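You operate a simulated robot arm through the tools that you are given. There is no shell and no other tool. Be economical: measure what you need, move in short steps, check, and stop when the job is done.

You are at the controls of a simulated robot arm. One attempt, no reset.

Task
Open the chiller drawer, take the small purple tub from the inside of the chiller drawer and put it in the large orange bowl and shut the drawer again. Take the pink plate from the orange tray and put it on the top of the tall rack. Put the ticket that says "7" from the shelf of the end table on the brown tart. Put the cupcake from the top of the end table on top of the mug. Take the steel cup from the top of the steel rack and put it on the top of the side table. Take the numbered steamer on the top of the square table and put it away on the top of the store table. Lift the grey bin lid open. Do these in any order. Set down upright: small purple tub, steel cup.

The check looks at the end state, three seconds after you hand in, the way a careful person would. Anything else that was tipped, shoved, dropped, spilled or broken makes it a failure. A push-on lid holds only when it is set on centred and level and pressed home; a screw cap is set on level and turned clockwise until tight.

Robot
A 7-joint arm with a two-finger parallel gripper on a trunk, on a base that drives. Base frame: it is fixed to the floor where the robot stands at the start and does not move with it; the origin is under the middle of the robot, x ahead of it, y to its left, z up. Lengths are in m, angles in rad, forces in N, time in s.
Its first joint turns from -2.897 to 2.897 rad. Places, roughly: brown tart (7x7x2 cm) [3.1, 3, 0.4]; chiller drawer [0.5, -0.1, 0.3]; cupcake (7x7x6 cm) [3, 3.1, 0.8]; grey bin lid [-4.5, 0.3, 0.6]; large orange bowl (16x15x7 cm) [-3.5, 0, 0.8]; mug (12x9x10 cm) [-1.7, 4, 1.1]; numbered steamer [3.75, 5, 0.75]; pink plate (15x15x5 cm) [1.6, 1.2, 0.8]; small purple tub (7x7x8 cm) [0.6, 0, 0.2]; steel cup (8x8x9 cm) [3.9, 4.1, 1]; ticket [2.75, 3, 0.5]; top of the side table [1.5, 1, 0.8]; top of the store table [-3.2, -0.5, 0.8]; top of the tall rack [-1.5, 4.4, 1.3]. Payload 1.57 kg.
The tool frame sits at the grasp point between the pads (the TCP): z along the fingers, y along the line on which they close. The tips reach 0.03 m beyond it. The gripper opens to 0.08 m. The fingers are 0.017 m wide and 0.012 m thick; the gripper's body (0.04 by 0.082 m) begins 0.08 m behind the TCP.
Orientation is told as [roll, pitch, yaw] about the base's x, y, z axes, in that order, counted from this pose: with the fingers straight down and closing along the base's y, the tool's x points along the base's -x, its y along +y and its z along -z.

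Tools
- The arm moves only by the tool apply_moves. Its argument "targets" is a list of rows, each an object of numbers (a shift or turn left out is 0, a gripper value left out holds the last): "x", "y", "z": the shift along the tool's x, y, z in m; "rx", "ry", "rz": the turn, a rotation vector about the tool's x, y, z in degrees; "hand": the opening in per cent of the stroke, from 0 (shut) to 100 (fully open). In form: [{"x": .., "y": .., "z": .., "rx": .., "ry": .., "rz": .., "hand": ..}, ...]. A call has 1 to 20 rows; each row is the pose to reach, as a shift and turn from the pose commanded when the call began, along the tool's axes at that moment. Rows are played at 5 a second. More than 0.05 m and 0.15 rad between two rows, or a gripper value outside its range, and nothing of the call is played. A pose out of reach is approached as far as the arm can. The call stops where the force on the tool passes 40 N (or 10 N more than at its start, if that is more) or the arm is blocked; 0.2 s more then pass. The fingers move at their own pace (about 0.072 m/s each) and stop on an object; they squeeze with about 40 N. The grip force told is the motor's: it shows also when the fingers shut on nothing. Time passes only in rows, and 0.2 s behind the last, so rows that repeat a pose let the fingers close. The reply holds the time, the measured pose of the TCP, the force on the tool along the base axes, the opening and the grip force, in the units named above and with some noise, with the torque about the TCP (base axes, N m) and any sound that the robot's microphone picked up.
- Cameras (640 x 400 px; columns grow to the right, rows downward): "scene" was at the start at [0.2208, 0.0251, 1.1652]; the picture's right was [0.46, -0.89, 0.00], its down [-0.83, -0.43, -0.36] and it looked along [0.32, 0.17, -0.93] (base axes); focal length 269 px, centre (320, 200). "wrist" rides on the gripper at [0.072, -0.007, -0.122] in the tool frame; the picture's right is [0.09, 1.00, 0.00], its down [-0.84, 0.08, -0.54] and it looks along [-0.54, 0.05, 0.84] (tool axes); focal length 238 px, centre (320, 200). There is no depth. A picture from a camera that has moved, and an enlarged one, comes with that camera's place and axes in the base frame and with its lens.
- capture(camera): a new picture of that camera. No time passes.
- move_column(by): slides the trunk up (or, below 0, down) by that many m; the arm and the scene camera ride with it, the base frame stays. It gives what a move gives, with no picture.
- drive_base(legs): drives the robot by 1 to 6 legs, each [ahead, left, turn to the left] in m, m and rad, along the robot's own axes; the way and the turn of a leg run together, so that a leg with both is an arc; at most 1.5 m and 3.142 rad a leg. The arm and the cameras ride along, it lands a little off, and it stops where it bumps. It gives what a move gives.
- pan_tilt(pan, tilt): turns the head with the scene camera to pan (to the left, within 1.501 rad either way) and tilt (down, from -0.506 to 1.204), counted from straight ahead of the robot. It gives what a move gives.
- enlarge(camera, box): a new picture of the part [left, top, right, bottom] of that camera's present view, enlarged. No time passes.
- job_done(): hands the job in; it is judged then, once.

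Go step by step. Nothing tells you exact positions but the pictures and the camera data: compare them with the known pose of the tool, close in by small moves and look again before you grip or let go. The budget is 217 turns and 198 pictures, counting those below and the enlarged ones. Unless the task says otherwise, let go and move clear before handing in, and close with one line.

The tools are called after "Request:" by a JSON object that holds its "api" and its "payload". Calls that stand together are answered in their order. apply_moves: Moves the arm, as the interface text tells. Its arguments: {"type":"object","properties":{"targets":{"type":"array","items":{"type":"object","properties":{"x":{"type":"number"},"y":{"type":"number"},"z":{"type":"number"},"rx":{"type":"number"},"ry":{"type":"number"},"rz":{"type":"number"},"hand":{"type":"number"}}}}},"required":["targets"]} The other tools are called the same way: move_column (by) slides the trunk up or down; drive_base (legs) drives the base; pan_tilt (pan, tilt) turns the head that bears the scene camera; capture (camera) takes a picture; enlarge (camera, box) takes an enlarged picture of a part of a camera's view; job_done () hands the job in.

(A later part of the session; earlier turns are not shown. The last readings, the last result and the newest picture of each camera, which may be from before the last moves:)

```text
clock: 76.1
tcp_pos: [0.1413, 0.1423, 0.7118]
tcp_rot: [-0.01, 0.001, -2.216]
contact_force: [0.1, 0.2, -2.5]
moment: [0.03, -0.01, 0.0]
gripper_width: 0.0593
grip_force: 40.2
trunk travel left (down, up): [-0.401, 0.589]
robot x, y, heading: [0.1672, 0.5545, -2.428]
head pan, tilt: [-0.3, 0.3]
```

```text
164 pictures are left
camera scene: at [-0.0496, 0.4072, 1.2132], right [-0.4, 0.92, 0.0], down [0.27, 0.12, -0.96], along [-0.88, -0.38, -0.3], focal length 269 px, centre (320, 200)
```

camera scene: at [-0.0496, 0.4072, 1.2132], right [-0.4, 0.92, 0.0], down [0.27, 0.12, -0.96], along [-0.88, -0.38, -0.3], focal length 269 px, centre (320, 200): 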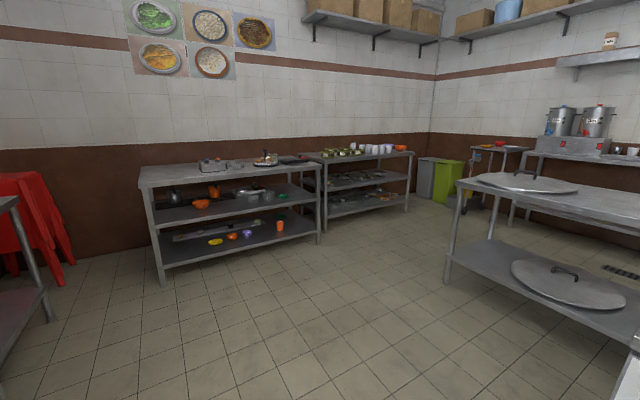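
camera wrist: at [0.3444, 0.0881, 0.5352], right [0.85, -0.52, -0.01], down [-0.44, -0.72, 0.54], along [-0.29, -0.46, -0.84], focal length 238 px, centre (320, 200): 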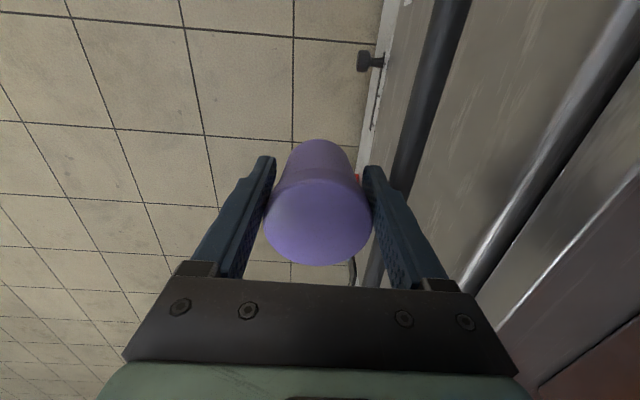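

The drawer is shut flush. Next I carry the tub to the bowl, which stands on the far table by the bins; I'll raise the trunk and drive down the aisle in stages.

Request:
{"api": "move_column", "payload": {"by": 0.25}}

Request:
{"api": "drive_base", "payload": {"legs": [[0, 0, 0.24], [1.2, -0.3, 0], [0.52, -1.0, 0]]}}

Request:
{"api": "pan_tilt", "payload": {"pan": -0.7, "tilt": 0.4}}

Request:
{"api": "capture", "payload": {"camera": "scene"}}

```text
clock: 78.7
tcp_pos: [0.1426, 0.142, 0.9618]
tcp_rot: [-0.01, 0.002, -2.215]
contact_force: [-0.6, 0.0, -2.0]
moment: [0.0, -0.01, -0.02]
gripper_width: 0.0591
grip_force: 40.1
trunk travel left (down, up): [-0.651, 0.339]
robot x, y, heading: [0.1616, 0.5524, -2.427]
head pan, tilt: [-0.3, 0.3]
```

```text
clock: 91.2
tcp_pos: [-1.8247, -0.4676, 0.9634]
tcp_rot: [-0.011, 0.003, -1.991]
contact_force: [-0.1, 0.6, -1.5]
moment: [0.02, -0.02, -0.02]
gripper_width: 0.0589
grip_force: 39.5
trunk travel left (down, up): [-0.651, 0.339]
robot x, y, heading: [-1.8942, -0.0575, -2.203]
head pan, tilt: [-0.3, 0.3]
```

```text
clock: 92.1
tcp_pos: [-1.8232, -0.4666, 0.9625]
tcp_rot: [-0.009, 0.003, -1.99]
contact_force: [-0.7, 0.4, -1.6]
moment: [0.02, -0.02, 0.0]
gripper_width: 0.0588
grip_force: 39.5
trunk travel left (down, up): [-0.651, 0.339]
robot x, y, heading: [-1.898, -0.0587, -2.207]
head pan, tilt: [-0.7, 0.4]
```

```text
163 pictures are left
camera scene: at [-2.0844, -0.2184, 1.454], right [-0.24, 0.97, 0.0], down [0.38, 0.09, -0.92], along [-0.9, -0.22, -0.39], focal length 269 px, centre (320, 200)
```

scene: 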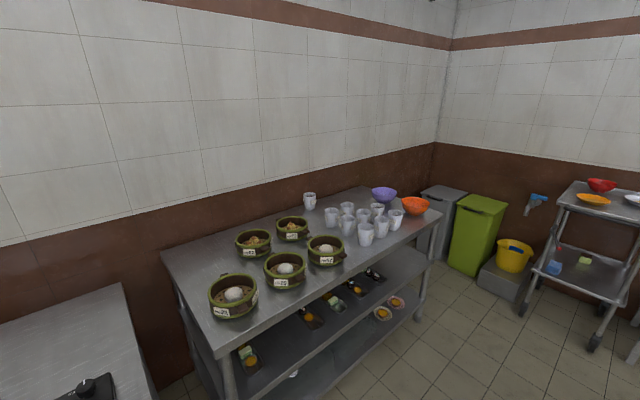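

The orange bowl is at about [-3.60, -0.03] on the store table's near-right corner. I'll slide right along the aisle first, then look.

Request:
{"api": "drive_base", "payload": {"legs": [[0.1, -0.85, 0], [0.1, -0.82, 0]]}}

Request:
{"api": "pan_tilt", "payload": {"pan": 0.6, "tilt": 0.7}}

Request:
{"api": "capture", "payload": {"camera": "scene"}}

Request:
{"api": "capture", "payload": {"camera": "wrist"}}

```text
clock: 100.6
tcp_pos: [-3.2864, 0.3692, 0.9611]
tcp_rot: [-0.01, 0.001, -2.01]
contact_force: [-0.4, -0.1, -2.2]
moment: [0.02, 0.01, -0.01]
gripper_width: 0.0586
grip_force: 40.2
trunk travel left (down, up): [-0.651, 0.339]
robot x, y, heading: [-3.3488, 0.7749, -2.224]
head pan, tilt: [-0.7, 0.4]
```

```text
clock: 102.1
tcp_pos: [-3.2861, 0.3675, 0.9627]
tcp_rot: [-0.012, 0.001, -2.009]
contact_force: [0.2, -0.1, -1.8]
moment: [0.0, -0.04, 0.0]
gripper_width: 0.0585
grip_force: 39.7
trunk travel left (down, up): [-0.651, 0.339]
robot x, y, heading: [-3.3525, 0.7768, -2.219]
head pan, tilt: [0.6, 0.7]
```

```text
162 pictures are left
camera scene: at [-3.4564, 0.5571, 1.4271], right [-1.0, 0.05, 0.0], down [0.03, 0.64, -0.77], along [-0.04, -0.76, -0.64], focal length 269 px, centre (320, 200)
```

scene: 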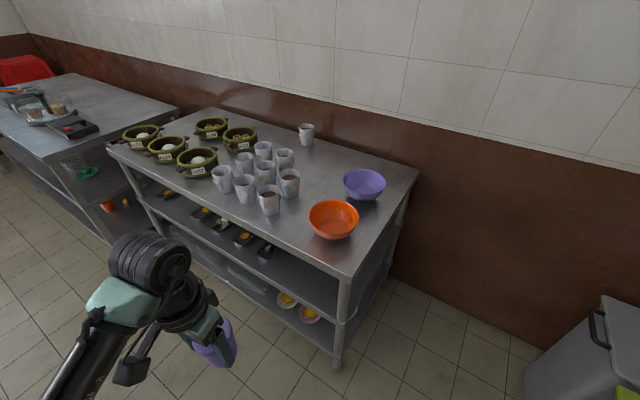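

```text
161 pictures are left
camera wrist: at [-3.2602, 0.4351, 1.0848], right [0.94, -0.34, -0.01], down [-0.28, -0.79, 0.54], along [-0.19, -0.5, -0.84], focal length 238 px, centre (320, 200)
```

wrist: 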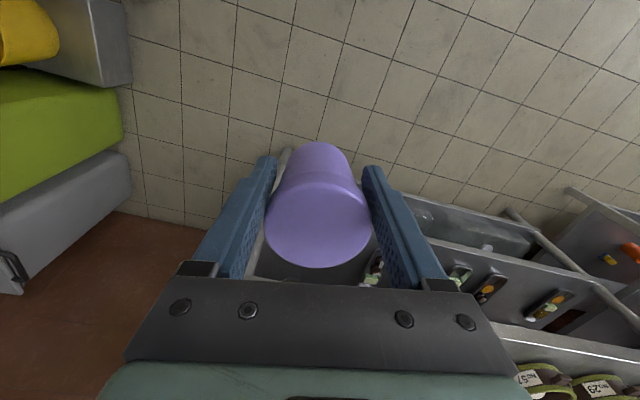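

Bowl centre ≈ [-3.535, -0.06], rim z≈0.83. Approaching over the corner in two steps.

Request:
{"api": "drive_base", "payload": {"legs": [[0.4, 0.05, 0]]}}

Request:
{"api": "capture", "payload": {"camera": "scene"}}

Request:
{"api": "capture", "payload": {"camera": "wrist"}}

```text
clock: 104.6
tcp_pos: [-3.4885, 0.0204, 0.9628]
tcp_rot: [-0.01, 0.001, -2.006]
contact_force: [0.8, 0.1, -0.4]
moment: [0.02, 0.01, 0.01]
gripper_width: 0.0584
grip_force: 40.1
trunk travel left (down, up): [-0.651, 0.339]
robot x, y, heading: [-3.5519, 0.4308, -2.225]
head pan, tilt: [0.6, 0.7]
```

```text
160 pictures are left
camera scene: at [-3.6589, 0.2093, 1.427], right [-1.0, 0.05, 0.0], down [0.03, 0.64, -0.76], along [-0.04, -0.76, -0.64], focal length 269 px, centre (320, 200)
```

scene: 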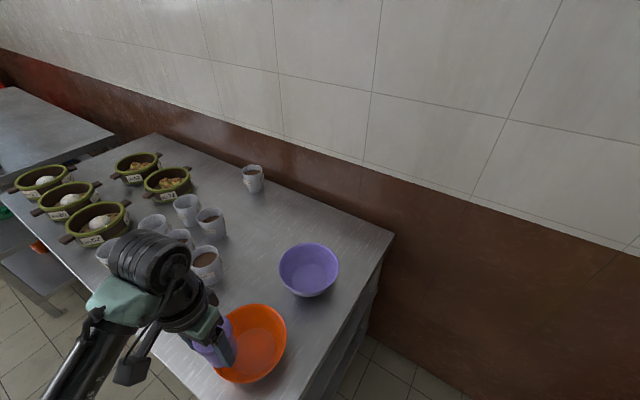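

```text
159 pictures are left
camera wrist: at [-3.4625, 0.0876, 1.0847], right [0.94, -0.34, -0.01], down [-0.28, -0.79, 0.54], along [-0.19, -0.5, -0.84], focal length 238 px, centre (320, 200)
```

wrist: 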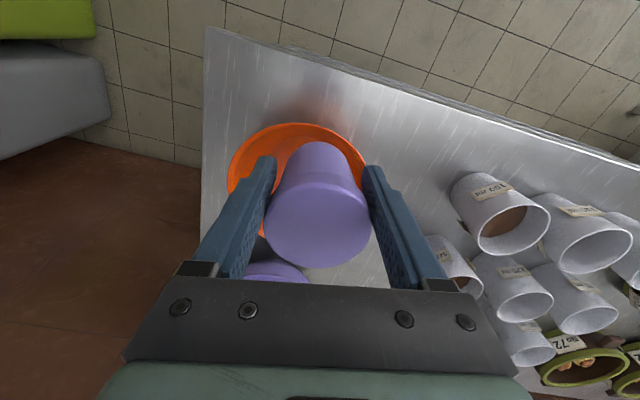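

Bowl centre refined to about [-3.528, -0.04]. Small drive to centre the tub over it.

Request:
{"api": "drive_base", "payload": {"legs": [[0.07, 0.005, 0]]}}

Request:
{"api": "capture", "payload": {"camera": "scene"}}

Request:
{"api": "capture", "payload": {"camera": "wrist"}}

```text
clock: 105.6
tcp_pos: [-3.5273, -0.0372, 0.9635]
tcp_rot: [-0.011, 0.002, -2.008]
contact_force: [-0.6, -0.4, -1.8]
moment: [0.03, -0.03, 0.01]
gripper_width: 0.0586
grip_force: 39.9
trunk travel left (down, up): [-0.651, 0.339]
robot x, y, heading: [-3.5916, 0.3727, -2.222]
head pan, tilt: [0.6, 0.7]
```

```text
158 pictures are left
camera scene: at [-3.6971, 0.1509, 1.4269], right [-1.0, 0.05, 0.0], down [0.03, 0.64, -0.76], along [-0.04, -0.76, -0.64], focal length 269 px, centre (320, 200)
```

scene: 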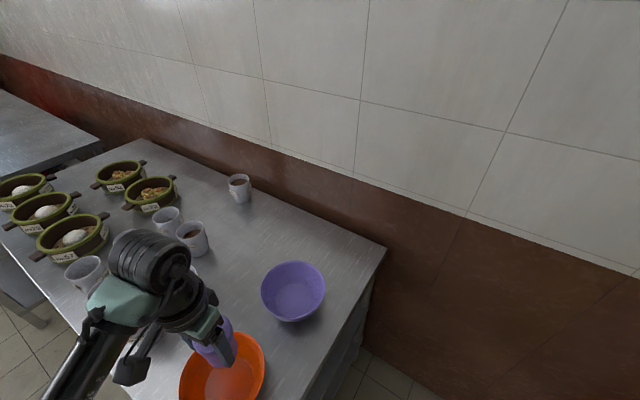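

```text
157 pictures are left
camera wrist: at [-3.5006, 0.0293, 1.0846], right [0.94, -0.34, -0.01], down [-0.28, -0.79, 0.54], along [-0.19, -0.5, -0.84], focal length 238 px, centre (320, 200)
```

wrist: 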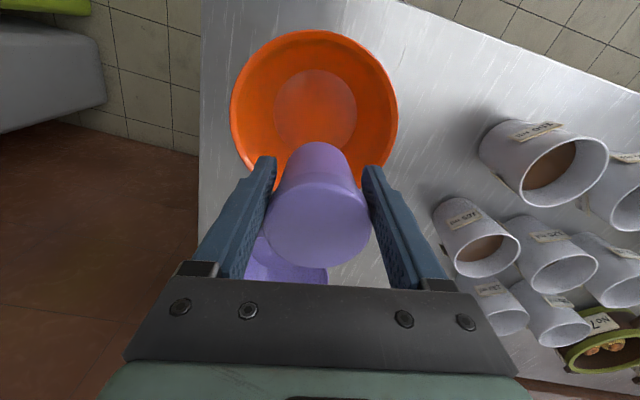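

The bowl's flat base is about 10 cm wide and the tub is ~1 cm off-centre; I'll correct, level and lower.

Request:
{"api": "apply_moves", "payload": {"targets": [{"x": 0.009, "y": -0.005, "rx": -0.6}]}}

Request:
{"api": "move_column", "payload": {"by": -0.09}}

Request:
{"api": "capture", "payload": {"camera": "wrist"}}

Request:
{"api": "apply_moves", "payload": {"targets": [{"z": 0.006}, {"z": 0.012}, {"z": 0.018}, {"z": 0.018}]}}

```text
clock: 106.0
tcp_pos: [-3.5266, -0.026, 0.9627]
tcp_rot: [0.0, 0.002, -2.007]
contact_force: [0.0, 0.2, -1.6]
moment: [0.03, -0.02, 0.01]
gripper_width: 0.0587
grip_force: 40.3
trunk travel left (down, up): [-0.651, 0.339]
robot x, y, heading: [-3.5933, 0.3737, -2.22]
head pan, tilt: [0.6, 0.7]
```

```text
clock: 107.2
tcp_pos: [-3.5266, -0.0269, 0.8725]
tcp_rot: [0.0, 0.0, -2.007]
contact_force: [-0.5, 1.0, -1.5]
moment: [0.07, -0.01, -0.02]
gripper_width: 0.0582
grip_force: 39.8
trunk travel left (down, up): [-0.561, 0.429]
robot x, y, heading: [-3.5886, 0.3773, -2.219]
head pan, tilt: [0.6, 0.7]
```

```text
156 pictures are left
camera wrist: at [-3.502, 0.0405, 0.9947], right [0.94, -0.34, 0.0], down [-0.28, -0.79, 0.54], along [-0.18, -0.51, -0.84], focal length 238 px, centre (320, 200)
```

wrist: 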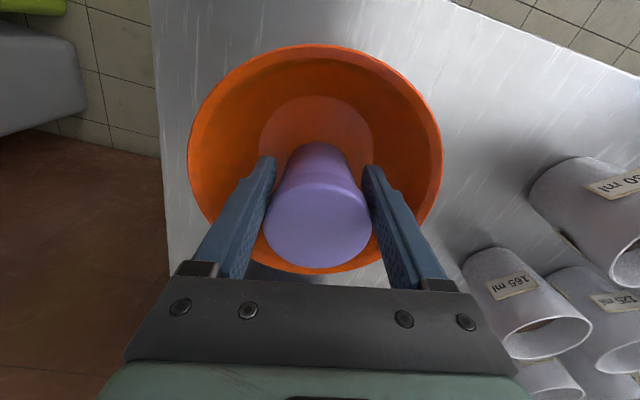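

```text
clock: 108.2
tcp_pos: [-3.5259, -0.0276, 0.8534]
tcp_rot: [0.0, 0.002, -2.008]
contact_force: [-1.1, -1.0, 2.5]
moment: [-0.01, 0.01, -0.04]
gripper_width: 0.0
grip_force: 21.4
trunk travel left (down, up): [-0.561, 0.429]
robot x, y, heading: [-3.5906, 0.371, -2.225]
head pan, tilt: [0.6, 0.7]
```

The gripper reports fully closed — the tub slid out of the fingers. Checking.

Request:
{"api": "capture", "payload": {"camera": "wrist"}}

Request:
{"api": "capture", "payload": {"camera": "scene"}}

```text
155 pictures are left
camera wrist: at [-3.5021, 0.0403, 0.976], right [0.94, -0.34, 0.0], down [-0.28, -0.79, 0.54], along [-0.18, -0.51, -0.84], focal length 238 px, centre (320, 200)
```

wrist: 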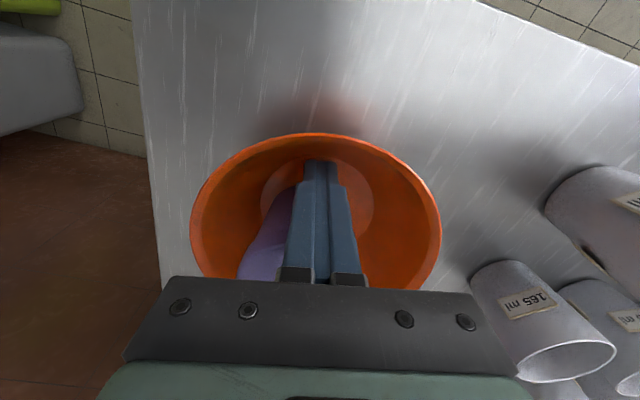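

```text
154 pictures are left
camera scene: at [-3.6968, 0.1518, 1.3371], right [-1.0, 0.05, 0.0], down [0.03, 0.64, -0.76], along [-0.04, -0.76, -0.64], focal length 269 px, centre (320, 200)
```

scene: 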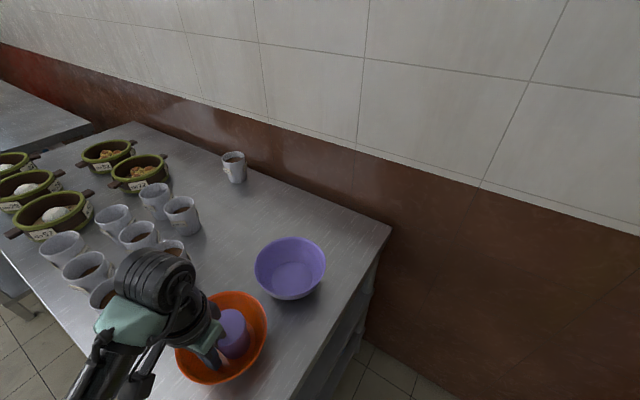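

The tub popped down into the bowl and leans beside the fingers. Lifting straight up to see how it settles.

Request:
{"api": "apply_moves", "payload": {"targets": [{"z": -0.02}, {"z": -0.05}, {"z": -0.09}, {"z": -0.12}]}}

Request:
{"api": "capture", "payload": {"camera": "wrist"}}

Request:
{"api": "enlarge", "payload": {"camera": "scene", "box": [140, 240, 340, 400]}}

```text
clock: 109.2
tcp_pos: [-3.5274, -0.0296, 0.9765]
tcp_rot: [0.001, 0.001, -2.009]
contact_force: [-0.1, -1.2, -0.5]
moment: [-0.01, 0.04, 0.0]
gripper_width: 0.0002
grip_force: 21.3
trunk travel left (down, up): [-0.561, 0.429]
robot x, y, heading: [-3.5924, 0.3747, -2.225]
head pan, tilt: [0.6, 0.7]
```

```text
153 pictures are left
camera wrist: at [-3.5019, 0.0387, 1.0975], right [0.94, -0.34, 0.0], down [-0.28, -0.79, 0.54], along [-0.18, -0.51, -0.84], focal length 238 px, centre (320, 200)
```

wrist: 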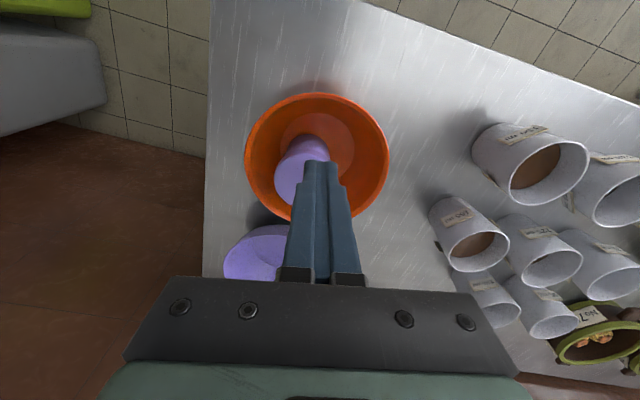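

```text
2.50 times, centred on (240, 320) of scene
camera zoom: at [-3.6966, 0.1519, 1.3371], right [-1.0, 0.05, 0.0], down [0.03, 0.64, -0.77], along [-0.04, -0.76, -0.64], focal length 673 px, centre (520, -100)
```

zoom: 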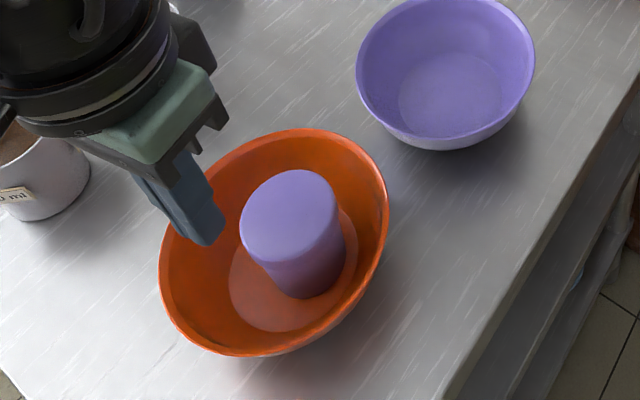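

The tub stands inside the bowl and looks upright; I'll back away to get unobstructed views.

Request:
{"api": "move_column", "payload": {"by": 0.1}}

Request:
{"api": "drive_base", "payload": {"legs": [[-0.3, 0, 0]]}}

Request:
{"api": "capture", "payload": {"camera": "scene"}}

Request:
{"api": "enlarge", "payload": {"camera": "scene", "box": [260, 120, 420, 260]}}

```text
clock: 110.6
tcp_pos: [-3.5276, -0.0291, 1.0742]
tcp_rot: [0.0, 0.002, -2.008]
contact_force: [0.2, -0.3, 0.8]
moment: [0.0, 0.01, 0.02]
gripper_width: 0.0
grip_force: 21.1
trunk travel left (down, up): [-0.661, 0.329]
robot x, y, heading: [-3.5924, 0.3715, -2.219]
head pan, tilt: [0.6, 0.7]
```

```text
clock: 112.6
tcp_pos: [-3.3469, 0.2058, 1.075]
tcp_rot: [0.001, 0.001, -2.006]
contact_force: [-0.1, 0.1, 0.8]
moment: [-0.04, -0.01, -0.02]
gripper_width: 0.0
grip_force: 21.4
trunk travel left (down, up): [-0.661, 0.329]
robot x, y, heading: [-3.4162, 0.6094, -2.215]
head pan, tilt: [0.6, 0.7]
```

```text
151 pictures are left
camera scene: at [-3.5176, 0.3861, 1.4373], right [-1.0, 0.05, 0.0], down [0.03, 0.64, -0.77], along [-0.04, -0.76, -0.64], focal length 269 px, centre (320, 200)
```

scene: 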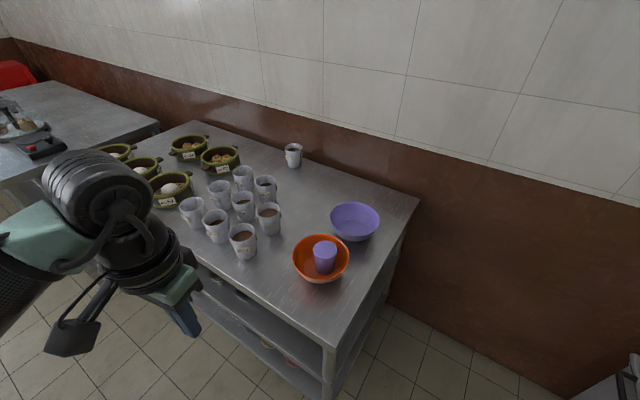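

```text
2.86 times, centred on (340, 190) of scene
camera zoom: at [-3.5176, 0.3861, 1.4373], right [-1.0, 0.05, 0.0], down [0.03, 0.64, -0.77], along [-0.04, -0.76, -0.64], focal length 769 px, centre (263, 229)
```

zoom: 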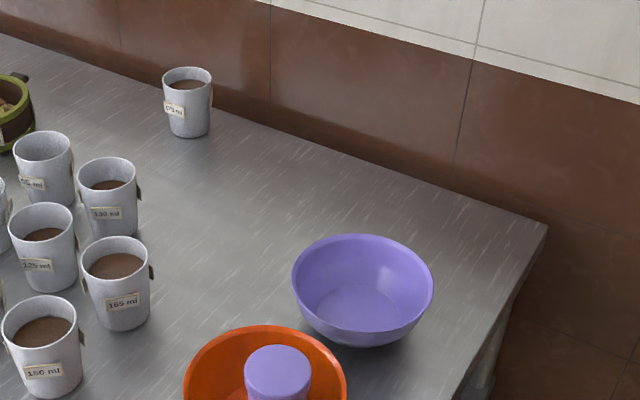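

The tub is upright in the bowl — done. Next the grey bin, just to the right; looking at it.

Request:
{"api": "pan_tilt", "payload": {"pan": -0.6, "tilt": 0.7}}

Request:
{"api": "capture", "payload": {"camera": "scene"}}

Request:
{"api": "enlarge", "payload": {"camera": "scene", "box": [160, 60, 400, 260]}}

```text
clock: 114.0
tcp_pos: [-3.3483, 0.2052, 1.0741]
tcp_rot: [0.0, 0.003, -2.005]
contact_force: [0.4, -0.3, -0.7]
moment: [0.04, 0.0, -0.01]
gripper_width: 0.0
grip_force: 21.2
trunk travel left (down, up): [-0.661, 0.329]
robot x, y, heading: [-3.4142, 0.6065, -2.221]
head pan, tilt: [-0.6, 0.7]
```

```text
149 pictures are left
camera scene: at [-3.5943, 0.4437, 1.4372], right [-0.32, 0.95, 0.0], down [0.61, 0.2, -0.76], along [-0.73, -0.24, -0.64], focal length 269 px, centre (320, 200)
```

scene: 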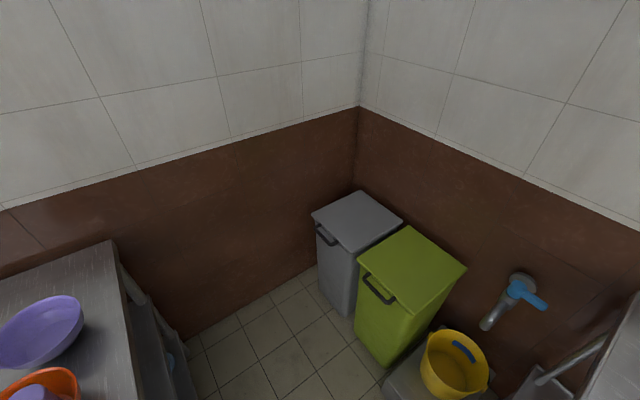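

```text
2.00 times, centred on (280, 160) of scene
camera zoom: at [-3.5943, 0.4437, 1.4372], right [-0.32, 0.95, 0.0], down [0.61, 0.2, -0.76], along [-0.73, -0.24, -0.64], focal length 538 px, centre (400, 280)
```

zoom: 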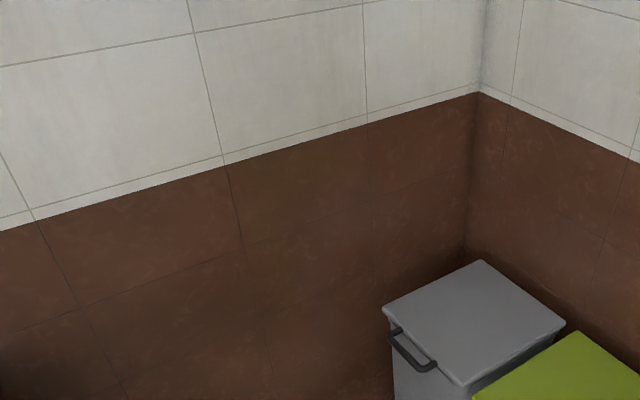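

The lid's front handle is at about [-4.35, 0.22, 0.58], hinge at the rear. I'll turn to face the bin squarely and set the gripper horizontal again.

Request:
{"api": "drive_base", "payload": {"legs": [[0, 0, -1.544]]}}

Request:
{"api": "apply_moves", "payload": {"targets": [{"rz": 8, "hand": 100}, {"rz": 16}, {"rz": 24}, {"rz": 32}, {"rz": 40}, {"rz": 48}, {"rz": 56}, {"rz": 64}, {"rz": 72}, {"rz": 80}, {"rz": 88}, {"rz": 96}, {"rz": 102.3}]}}

Request:
{"api": "apply_moves", "payload": {"targets": [{"rx": -8}, {"rx": -16}, {"rx": -24}, {"rx": -32}, {"rx": -40}, {"rx": -48}, {"rx": -56}, {"rx": -64}, {"rx": -72}, {"rx": -80}, {"rx": -86}, {"rx": -90}]}}

Request:
{"api": "apply_moves", "payload": {"targets": [{"z": 0.04}, {"z": 0.08}, {"z": 0.12}, {"z": 0.16}, {"z": 0.2}]}}

Request:
{"api": "pan_tilt", "payload": {"pan": 0.3, "tilt": 0.8}}

Request:
{"api": "capture", "payload": {"camera": "scene"}}

```text
clock: 118.1
tcp_pos: [-3.8117, 0.5283, 1.075]
tcp_rot: [0.0, 0.001, 2.743]
contact_force: [0.1, 0.6, -0.6]
moment: [0.04, 0.0, 0.03]
gripper_width: 0.0
grip_force: 21.0
trunk travel left (down, up): [-0.661, 0.329]
robot x, y, heading: [-3.4133, 0.6076, 2.528]
head pan, tilt: [-0.6, 0.7]
```

```text
clock: 120.9
tcp_pos: [-3.8106, 0.5287, 1.0752]
tcp_rot: [-0.002, -0.001, 0.954]
contact_force: [-0.1, -0.7, -0.3]
moment: [0.03, 0.0, 0.03]
gripper_width: 0.0803
grip_force: 0.0
trunk travel left (down, up): [-0.661, 0.329]
robot x, y, heading: [-3.4108, 0.6038, 2.529]
head pan, tilt: [-0.6, 0.7]
```

```text
clock: 123.5
tcp_pos: [-3.8112, 0.5282, 1.0746]
tcp_rot: [1.572, -0.001, 0.956]
contact_force: [1.0, 0.4, 0.6]
moment: [-0.02, -0.01, 0.02]
gripper_width: 0.08
grip_force: 0.1
trunk travel left (down, up): [-0.661, 0.329]
robot x, y, heading: [-3.4102, 0.607, 2.53]
head pan, tilt: [-0.6, 0.7]
```

```text
clock: 124.7
tcp_pos: [-3.9762, 0.6446, 1.075]
tcp_rot: [1.568, 0.0, 0.958]
contact_force: [0.1, -0.2, -0.2]
moment: [0.01, 0.03, 0.01]
gripper_width: 0.0802
grip_force: 0.0
trunk travel left (down, up): [-0.661, 0.329]
robot x, y, heading: [-3.4123, 0.6088, 2.526]
head pan, tilt: [-0.6, 0.7]
```

```text
clock: 125.9
tcp_pos: [-3.9743, 0.6448, 1.075]
tcp_rot: [1.569, 0.0, 0.959]
contact_force: [0.8, -0.1, -0.3]
moment: [-0.01, 0.02, 0.01]
gripper_width: 0.08
grip_force: 0.1
trunk travel left (down, up): [-0.661, 0.329]
robot x, y, heading: [-3.4137, 0.6072, 2.53]
head pan, tilt: [0.3, 0.799]
```

```text
147 pictures are left
camera scene: at [-3.6266, 0.729, 1.4289], right [0.31, 0.95, 0.0], down [0.68, -0.22, -0.7], along [-0.66, 0.22, -0.72], focal length 269 px, centre (320, 200)
```

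scene: 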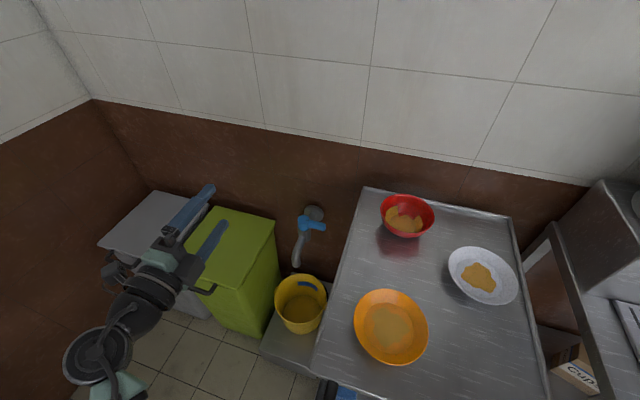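

The arm extends well in this pose. Retract, slide left to line up with the bin handle, then lower.

Request:
{"api": "apply_moves", "payload": {"targets": [{"z": -0.05}, {"z": -0.1}, {"z": -0.15}, {"z": -0.2}]}}

Request:
{"api": "drive_base", "payload": {"legs": [[0.05, 0.557, 0]]}}

Request:
{"api": "move_column", "payload": {"by": -0.38}}

Request:
{"api": "capture", "payload": {"camera": "scene"}}

Request:
{"api": "capture", "payload": {"camera": "wrist"}}

```text
clock: 126.9
tcp_pos: [-3.8096, 0.5319, 1.074]
tcp_rot: [1.569, 0.003, 0.956]
contact_force: [0.4, 0.9, -0.1]
moment: [0.01, 0.01, 0.02]
gripper_width: 0.08
grip_force: 0.1
trunk travel left (down, up): [-0.661, 0.329]
robot x, y, heading: [-3.413, 0.6093, 2.53]
head pan, tilt: [0.3, 0.799]
```

```text
clock: 130.2
tcp_pos: [-4.1781, 0.1073, 1.074]
tcp_rot: [1.57, 0.0, 0.947]
contact_force: [0.6, 0.5, 0.2]
moment: [0.0, -0.02, -0.01]
gripper_width: 0.08
grip_force: 0.2
trunk travel left (down, up): [-0.661, 0.329]
robot x, y, heading: [-3.7789, 0.1779, 2.517]
head pan, tilt: [0.3, 0.799]
```

```text
clock: 133.8
tcp_pos: [-4.177, 0.1069, 0.6939]
tcp_rot: [1.569, 0.001, 0.947]
contact_force: [0.0, 0.5, -0.2]
moment: [-0.01, -0.01, 0.0]
gripper_width: 0.0802
grip_force: 0.1
trunk travel left (down, up): [-0.281, 0.709]
robot x, y, heading: [-3.7782, 0.1793, 2.52]
head pan, tilt: [0.3, 0.799]
```

```text
146 pictures are left
camera scene: at [-3.9912, 0.3033, 1.0489], right [0.32, 0.95, 0.0], down [0.68, -0.23, -0.7], along [-0.66, 0.22, -0.72], focal length 269 px, centre (320, 200)
```

scene: 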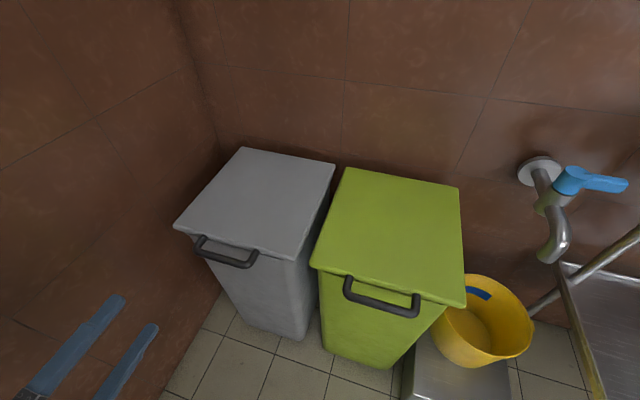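

```text
145 pictures are left
camera wrist: at [-4.1193, -0.0222, 0.6879], right [-0.06, -0.07, 1.0], down [0.93, 0.36, 0.08], along [-0.37, 0.93, 0.05], focal length 238 px, centre (320, 200)
```

wrist: 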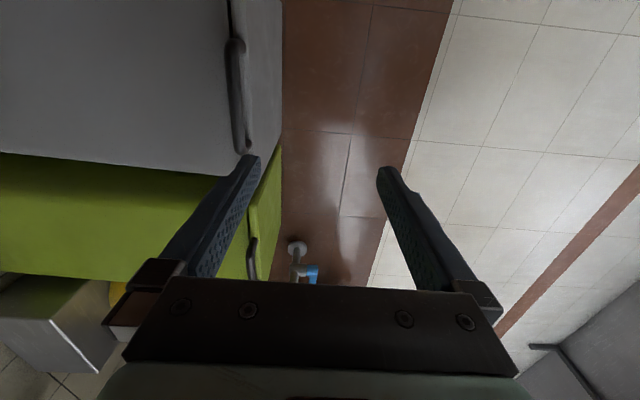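

Handle triangulates to about [-4.342, 0.214, 0.577]. Lowering to that height and driving in.

Request:
{"api": "move_column", "payload": {"by": -0.113}}

Request:
{"api": "drive_base", "payload": {"legs": [[0.14, 0.008, 0]]}}

Request:
{"api": "capture", "payload": {"camera": "scene"}}

Request:
{"api": "capture", "payload": {"camera": "wrist"}}

```text
clock: 135.3
tcp_pos: [-4.1769, 0.1079, 0.5822]
tcp_rot: [1.57, 0.0, 0.948]
contact_force: [0.0, -0.1, -0.2]
moment: [0.02, -0.01, -0.03]
gripper_width: 0.0801
grip_force: 0.1
trunk travel left (down, up): [-0.168, 0.822]
robot x, y, heading: [-3.7783, 0.1772, 2.516]
head pan, tilt: [0.3, 0.799]
```

```text
clock: 136.6
tcp_pos: [-4.2955, 0.1829, 0.5805]
tcp_rot: [1.568, -0.001, 0.949]
contact_force: [0.1, -0.5, 0.5]
moment: [-0.05, 0.0, 0.02]
gripper_width: 0.0801
grip_force: 0.0
trunk travel left (down, up): [-0.168, 0.822]
robot x, y, heading: [-3.8984, 0.2561, 2.518]
head pan, tilt: [0.3, 0.799]
```

```text
144 pictures are left
camera scene: at [-4.1104, 0.3786, 0.9359], right [0.32, 0.95, 0.0], down [0.68, -0.23, -0.7], along [-0.66, 0.22, -0.72], focal length 269 px, centre (320, 200)
```

scene: 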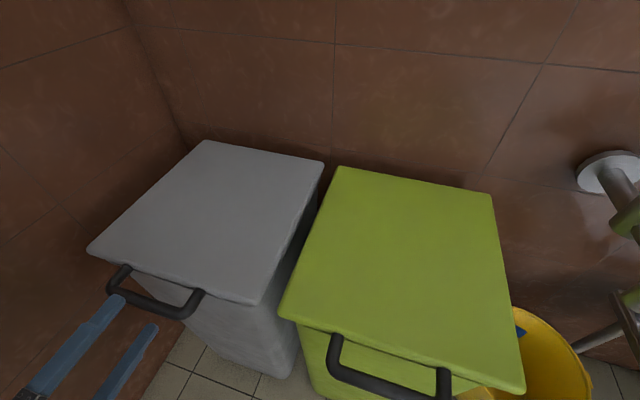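

```text
143 pictures are left
camera wrist: at [-4.2379, 0.0529, 0.575], right [-0.05, -0.07, 1.0], down [0.93, 0.36, 0.08], along [-0.37, 0.93, 0.05], focal length 238 px, centre (320, 200)
```

wrist: 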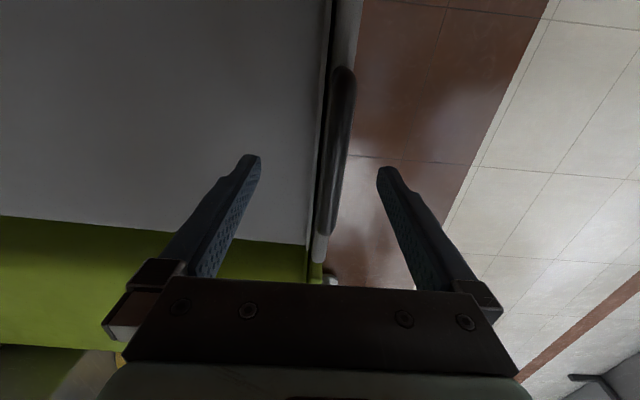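

The bar is between the finger levels, 4–5 cm ahead. Advancing with the arm and gripping.

Request:
{"api": "apply_moves", "payload": {"targets": [{"x": -0.015, "y": 0.007, "z": 0.015}, {"x": -0.015, "y": 0.007, "z": 0.03}, {"x": -0.015, "y": 0.007, "z": 0.045}]}}

Request:
{"api": "capture", "payload": {"camera": "wrist"}}

Request:
{"api": "enlarge", "payload": {"camera": "scene", "box": [0, 200, 260, 400]}}

```text
clock: 137.4
tcp_pos: [-4.3237, 0.2213, 0.5884]
tcp_rot: [1.569, 0.0, 0.95]
contact_force: [0.1, 0.0, -0.6]
moment: [0.0, -0.01, 0.0]
gripper_width: 0.0799
grip_force: 0.1
trunk travel left (down, up): [-0.168, 0.822]
robot x, y, heading: [-3.897, 0.2509, 2.515]
head pan, tilt: [0.3, 0.799]
```

```text
142 pictures are left
camera wrist: at [-4.266, 0.0913, 0.582], right [-0.05, -0.07, 1.0], down [0.93, 0.36, 0.08], along [-0.37, 0.93, 0.05], focal length 238 px, centre (320, 200)
```

wrist: 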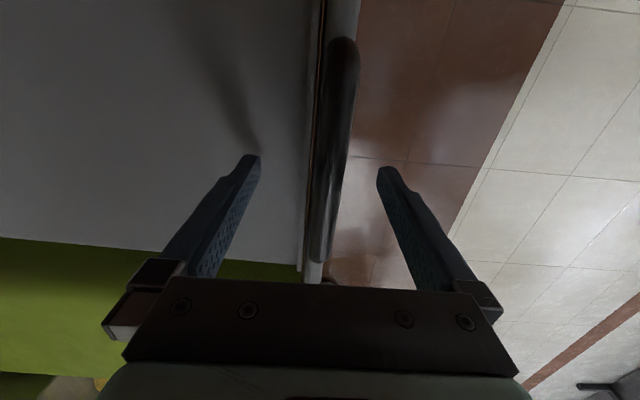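

```text
2.00 times, centred on (130, 300) of scene
camera zoom: at [-4.1104, 0.3786, 0.9359], right [0.32, 0.95, 0.0], down [0.68, -0.23, -0.7], along [-0.66, 0.22, -0.72], focal length 538 px, centre (700, 0)
```

zoom: 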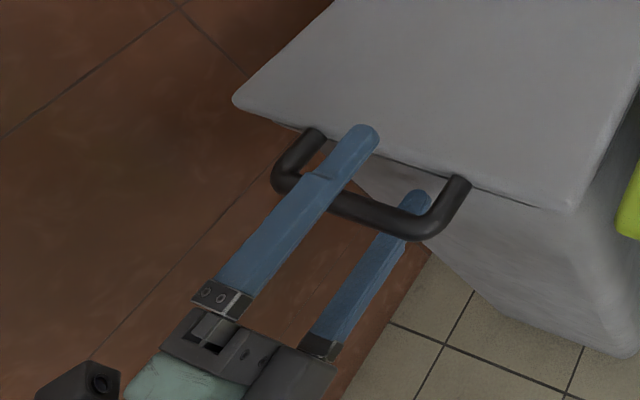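

Both fingers straddle the bar. Closing and lifting along the hinge arc.

Request:
{"api": "apply_moves", "payload": {"targets": [{"hand": 50}, {"hand": 0}, {"hand": 0}, {"hand": 0}]}}

Request:
{"api": "apply_moves", "payload": {"targets": [{"y": 0.0157, "z": 0.0004}, {"y": 0.0314, "z": 0.0016}, {"y": 0.047, "z": 0.0035}, {"y": 0.0626, "z": 0.0063}, {"y": 0.078, "z": 0.01}, {"y": 0.0931, "z": 0.0141}, {"y": 0.108, "z": 0.019}, {"y": 0.1227, "z": 0.0249}]}}

Request:
{"api": "capture", "payload": {"camera": "scene"}}

```text
clock: 138.4
tcp_pos: [-4.3243, 0.2208, 0.5919]
tcp_rot: [1.576, 0.003, 0.95]
contact_force: [-4.9, -1.4, 19.8]
moment: [0.11, -0.09, -0.26]
gripper_width: 0.0158
grip_force: 30.9
trunk travel left (down, up): [-0.168, 0.822]
robot x, y, heading: [-3.8993, 0.2548, 2.519]
head pan, tilt: [0.3, 0.799]
```

```text
clock: 139.5
tcp_pos: [-4.3249, 0.2221, 0.6537]
tcp_rot: [1.566, 0.0, 0.953]
contact_force: [10.8, -4.0, 2.0]
moment: [-0.05, 0.14, -0.31]
gripper_width: 0.0158
grip_force: 31.3
trunk travel left (down, up): [-0.168, 0.822]
robot x, y, heading: [-3.8936, 0.2552, 2.52]
head pan, tilt: [0.3, 0.799]
stopped in row 5: the force on the tool passed its limit at 44 N (the readings are from after the stop); the commanded pose is now the measured one
```

```text
140 pictures are left
camera scene: at [-4.1093, 0.3781, 0.9362], right [0.32, 0.95, 0.0], down [0.68, -0.23, -0.7], along [-0.66, 0.22, -0.72], focal length 269 px, centre (320, 200)
```

scene: 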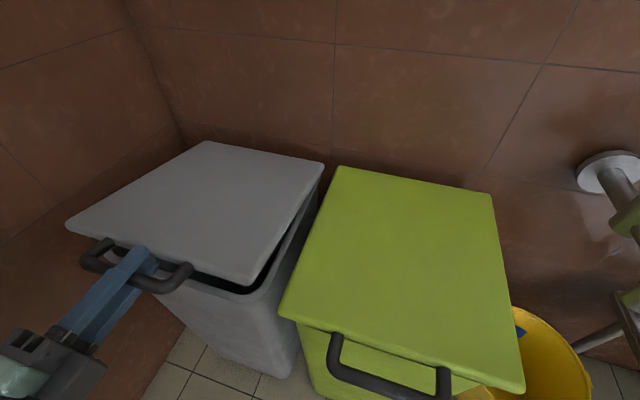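

The lid is rising, but the fixed tool angle jams the fingers against its edge. I'll tilt the tool along with the lid as it rises.

Request:
{"api": "apply_moves", "payload": {"targets": [{"rx": 6}, {"rx": 11.5}, {"y": 0.0245, "z": 0.006, "rx": 16}, {"y": 0.0484, "z": 0.0139, "rx": 20.6}, {"y": 0.0716, "z": 0.0237, "rx": 25.2}, {"y": 0.0939, "z": 0.0353, "rx": 29.8}, {"y": 0.1153, "z": 0.0487, "rx": 34.4}, {"y": 0.1355, "z": 0.0638, "rx": 39}]}}

Request:
{"api": "capture", "payload": {"camera": "scene"}}

```text
clock: 141.4
tcp_pos: [-4.3754, 0.2577, 0.7922]
tcp_rot: [0.895, 0.005, 0.957]
contact_force: [15.9, -3.2, 10.1]
moment: [0.5, -0.26, -0.22]
gripper_width: 0.0155
grip_force: 31.3
trunk travel left (down, up): [-0.168, 0.822]
robot x, y, heading: [-3.8998, 0.2553, 2.519]
head pan, tilt: [0.3, 0.799]
stopped in row 8: the force on the tool passed its limit at 41 N (the readings are from after the stop); the commanded pose is now the measured one
```

```text
139 pictures are left
camera scene: at [-4.1082, 0.3778, 0.9363], right [0.32, 0.95, 0.0], down [0.68, -0.23, -0.7], along [-0.66, 0.22, -0.72], focal length 269 px, centre (320, 200)
```

scene: 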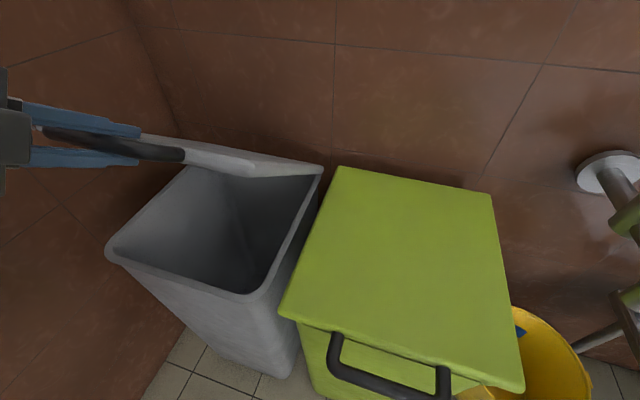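

The lid is about 35–40° open. Refitting the arc (R≈0.35 m) and continuing.

Request:
{"api": "apply_moves", "payload": {"targets": [{"y": 0.016, "z": -0.0003}, {"y": 0.0315, "z": -0.0006, "rx": 1.4}, {"y": 0.049, "z": 0.0003, "rx": 4.2}, {"y": 0.0664, "z": 0.0018, "rx": 7.1}, {"y": 0.084, "z": 0.0045, "rx": 10}, {"y": 0.1008, "z": 0.008, "rx": 12.8}, {"y": 0.118, "z": 0.0122, "rx": 15.7}, {"y": 0.1345, "z": 0.0175, "rx": 18.6}, {"y": 0.151, "z": 0.0235, "rx": 21.5}, {"y": 0.1671, "z": 0.0302, "rx": 24.3}, {"y": 0.183, "z": 0.038, "rx": 27.2}, {"y": 0.1982, "z": 0.0462, "rx": 30}]}}

Request:
{"api": "capture", "payload": {"camera": "scene"}}

```text
clock: 142.2
tcp_pos: [-4.3918, 0.2679, 0.8171]
tcp_rot: [0.858, -0.012, 0.965]
contact_force: [24.9, -12.1, 24.3]
moment: [-0.25, -0.05, -0.59]
gripper_width: 0.016
grip_force: 31.4
trunk travel left (down, up): [-0.168, 0.822]
robot x, y, heading: [-3.8965, 0.2549, 2.523]
head pan, tilt: [0.3, 0.799]
stopped in row 4: the force on the tool passed its limit at 47 N (the readings are from after the stop); the commanded pose is now the measured one
```

```text
138 pictures are left
camera scene: at [-4.1068, 0.377, 0.9372], right [0.31, 0.95, 0.0], down [0.68, -0.22, -0.7], along [-0.66, 0.22, -0.71], focal length 269 px, centre (320, 200)
```

scene: 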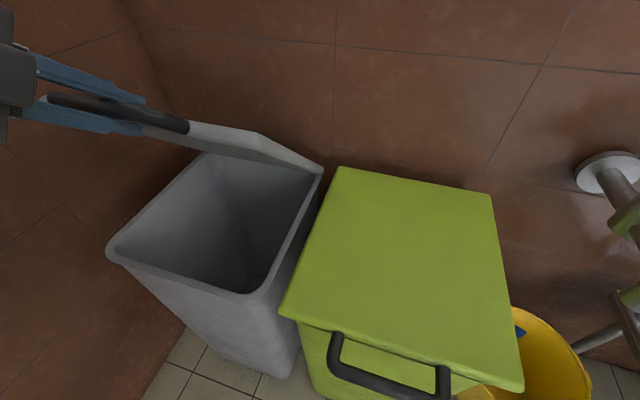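

The reaction is radial — I'm pressing toward the hinge. I'll ease outward a few mm and continue with a larger radius.

Request:
{"api": "apply_moves", "payload": {"targets": [{"z": -0.004}, {"y": 0.022, "z": -0.0038, "rx": 2.1}, {"y": 0.0402, "z": -0.0027, "rx": 5}, {"y": 0.058, "z": -0.0007, "rx": 7.8}, {"y": 0.0759, "z": 0.0022, "rx": 10.7}, {"y": 0.0936, "z": 0.0061, "rx": 13.6}, {"y": 0.1111, "z": 0.0107, "rx": 16.4}, {"y": 0.1283, "z": 0.0163, "rx": 19.3}, {"y": 0.1453, "z": 0.0228, "rx": 22.2}, {"y": 0.1618, "z": 0.03, "rx": 25}, {"y": 0.178, "z": 0.038, "rx": 27.9}]}}

Request:
{"api": "capture", "payload": {"camera": "scene"}}

```text
clock: 142.9
tcp_pos: [-4.3924, 0.2679, 0.8166]
tcp_rot: [0.854, -0.033, 0.975]
contact_force: [26.5, -17.8, 27.9]
moment: [-0.69, 0.47, -0.14]
gripper_width: 0.0162
grip_force: 31.9
trunk travel left (down, up): [-0.168, 0.822]
robot x, y, heading: [-3.8965, 0.2498, 2.523]
head pan, tilt: [0.3, 0.799]
stopped in row 3: the force on the tool passed its limit at 56 N (the readings are from after the stop); the commanded pose is now the measured one
```

```text
137 pictures are left
camera scene: at [-4.1065, 0.3763, 0.9373], right [0.31, 0.95, 0.0], down [0.68, -0.22, -0.7], along [-0.67, 0.22, -0.71], focal length 269 px, centre (320, 200)
```

scene: 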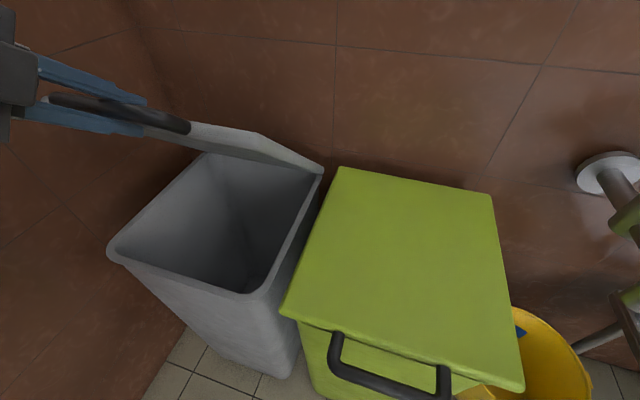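

The lid didn't move further; the load is purely radial. I'll back off outward slightly and read the force again.

Request:
{"api": "apply_moves", "payload": {"targets": [{"z": -0.004}, {"z": -0.008}, {"z": -0.01}]}}

Request:
{"api": "capture", "payload": {"camera": "wrist"}}

Request:
{"api": "enlarge", "payload": {"camera": "scene", "box": [0, 0, 330, 206]}}

```text
clock: 143.7
tcp_pos: [-4.3895, 0.2669, 0.8139]
tcp_rot: [0.832, -0.047, 0.973]
contact_force: [7.6, -35.8, 25.6]
moment: [-0.53, 0.88, -0.02]
gripper_width: 0.0166
grip_force: 32.0
trunk travel left (down, up): [-0.168, 0.822]
robot x, y, heading: [-3.8954, 0.2552, 2.522]
head pan, tilt: [0.3, 0.799]
```

```text
136 pictures are left
camera wrist: at [-4.3527, 0.1507, 0.8862], right [-0.63, 0.27, 0.73], down [0.75, 0.48, 0.46], along [-0.23, 0.83, -0.5], focal length 238 px, centre (320, 200)
```

wrist: 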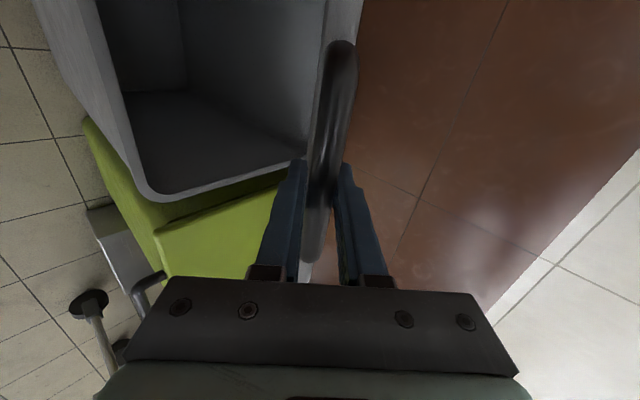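

```text
1.94 times, centred on (165, 103) of scene
camera zoom: at [-4.1082, 0.3754, 0.9369], right [0.31, 0.95, 0.0], down [0.68, -0.22, -0.7], along [-0.66, 0.22, -0.71], focal length 522 px, centre (621, 388)
```

zoom: 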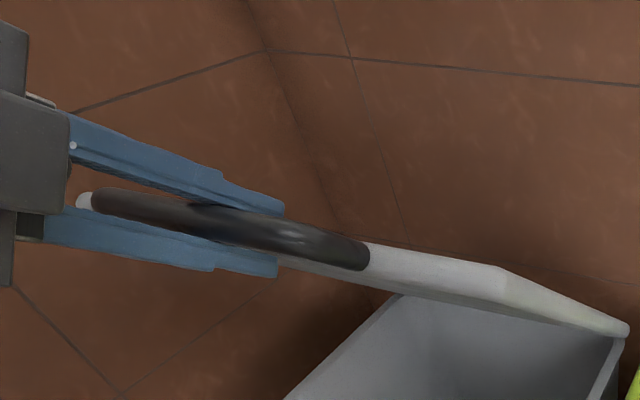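

Binding comes from the tight pinch. I'll loosen to a cage around the bar (the lower finger carries the lid) and check forces.

Request:
{"api": "apply_moves", "payload": {"targets": [{"hand": 30}, {"hand": 36}, {"hand": 36}]}}

Request:
{"api": "enlarge", "payload": {"camera": "scene", "box": [0, 0, 330, 206]}}

```text
clock: 144.5
tcp_pos: [-4.3892, 0.2695, 0.8106]
tcp_rot: [0.832, -0.048, 0.967]
contact_force: [0.0, -0.4, 0.0]
moment: [-0.02, -0.01, -0.03]
gripper_width: 0.0286
grip_force: 0.1
trunk travel left (down, up): [-0.168, 0.822]
robot x, y, heading: [-3.8923, 0.2565, 2.518]
head pan, tilt: [0.3, 0.799]
```

```text
1.94 times, centred on (165, 103) of scene
camera zoom: at [-4.1098, 0.3779, 0.9358], right [0.31, 0.95, 0.0], down [0.68, -0.23, -0.7], along [-0.66, 0.22, -0.72], focal length 522 px, centre (621, 388)
```

zoom: 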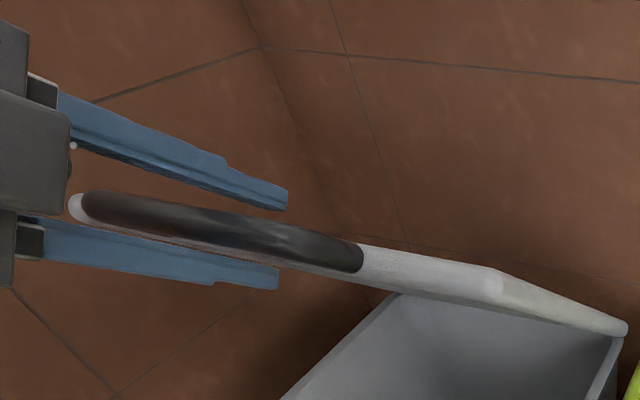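

No contact now and the lid stays put by itself — its hinge holds. I'll continue the arc with the loose cage.

Request:
{"api": "apply_moves", "payload": {"targets": [{"y": 0.0275, "z": -0.0047}, {"y": 0.056, "z": -0.0034, "rx": 5}, {"y": 0.0843, "z": 0.0004, "rx": 10}, {"y": 0.1122, "z": 0.0064, "rx": 14.5}, {"y": 0.1397, "z": 0.0146, "rx": 19}, {"y": 0.1661, "z": 0.0249, "rx": 23.5}]}}

Request:
{"api": "capture", "payload": {"camera": "scene"}}

```text
clock: 145.9
tcp_pos: [-4.4986, 0.3358, 0.9282]
tcp_rot: [0.44, -0.04, 0.974]
contact_force: [-0.4, -0.4, 1.0]
moment: [0.0, 0.03, 0.03]
gripper_width: 0.0288
grip_force: 0.1
trunk travel left (down, up): [-0.168, 0.822]
robot x, y, heading: [-3.8967, 0.2567, 2.526]
head pan, tilt: [0.3, 0.799]
```

```text
133 pictures are left
camera scene: at [-4.1098, 0.3777, 0.9359], right [0.31, 0.95, 0.0], down [0.68, -0.23, -0.7], along [-0.66, 0.22, -0.72], focal length 269 px, centre (320, 200)
```

scene: 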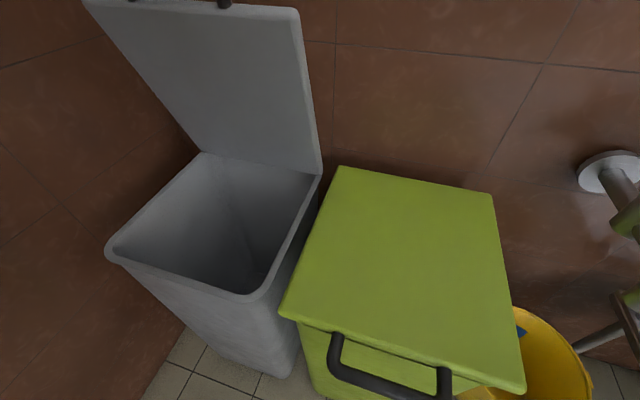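

The lid is about 70° open. Pushing on toward vertical.

Request:
{"api": "apply_moves", "payload": {"targets": [{"y": 0.0285, "z": 0.0017, "rx": 4.5}, {"y": 0.058, "z": 0.0059, "rx": 9}, {"y": 0.087, "z": 0.0124, "rx": 13.5}, {"y": 0.1154, "z": 0.0212, "rx": 18}]}}

Request:
{"api": "capture", "payload": {"camera": "scene"}}

Request:
{"api": "capture", "payload": {"camera": "wrist"}}

```text
clock: 147.1
tcp_pos: [-4.4758, 0.3721, 0.848]
tcp_rot: [0.084, -0.135, 0.939]
contact_force: [0.1, -2.2, 6.8]
moment: [0.55, 0.59, 0.03]
gripper_width: 0.0439
grip_force: 8.4
out of reach, approached as far as the arm can: row 1, 2, 3, 4
trunk travel left (down, up): [-0.168, 0.822]
robot x, y, heading: [-3.8998, 0.2498, 2.523]
head pan, tilt: [0.3, 0.799]
stopped in row 4: the arm was blocked; the commanded pose is now the measured one
```

```text
132 pictures are left
camera scene: at [-4.1091, 0.3777, 0.9362], right [0.32, 0.95, 0.0], down [0.68, -0.23, -0.7], along [-0.66, 0.22, -0.72], focal length 269 px, centre (320, 200)
```

scene: 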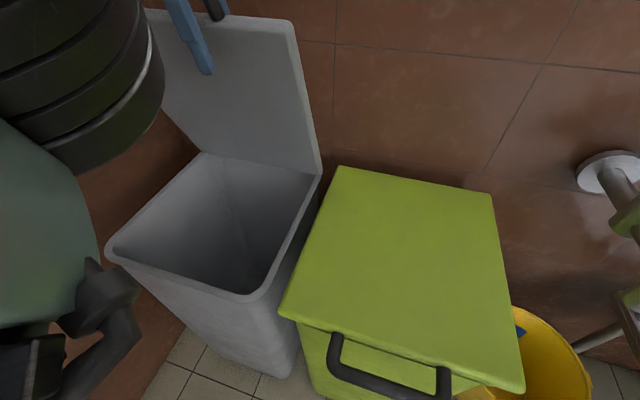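

```text
131 pictures are left
camera wrist: at [-4.5131, 0.2908, 0.9579], right [-0.86, 0.5, 0.07], down [0.42, 0.63, 0.65], along [0.28, 0.59, -0.75], focal length 238 px, centre (320, 200)
```

wrist: 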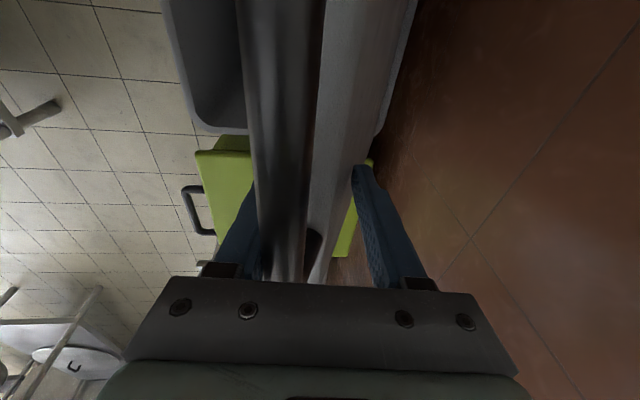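

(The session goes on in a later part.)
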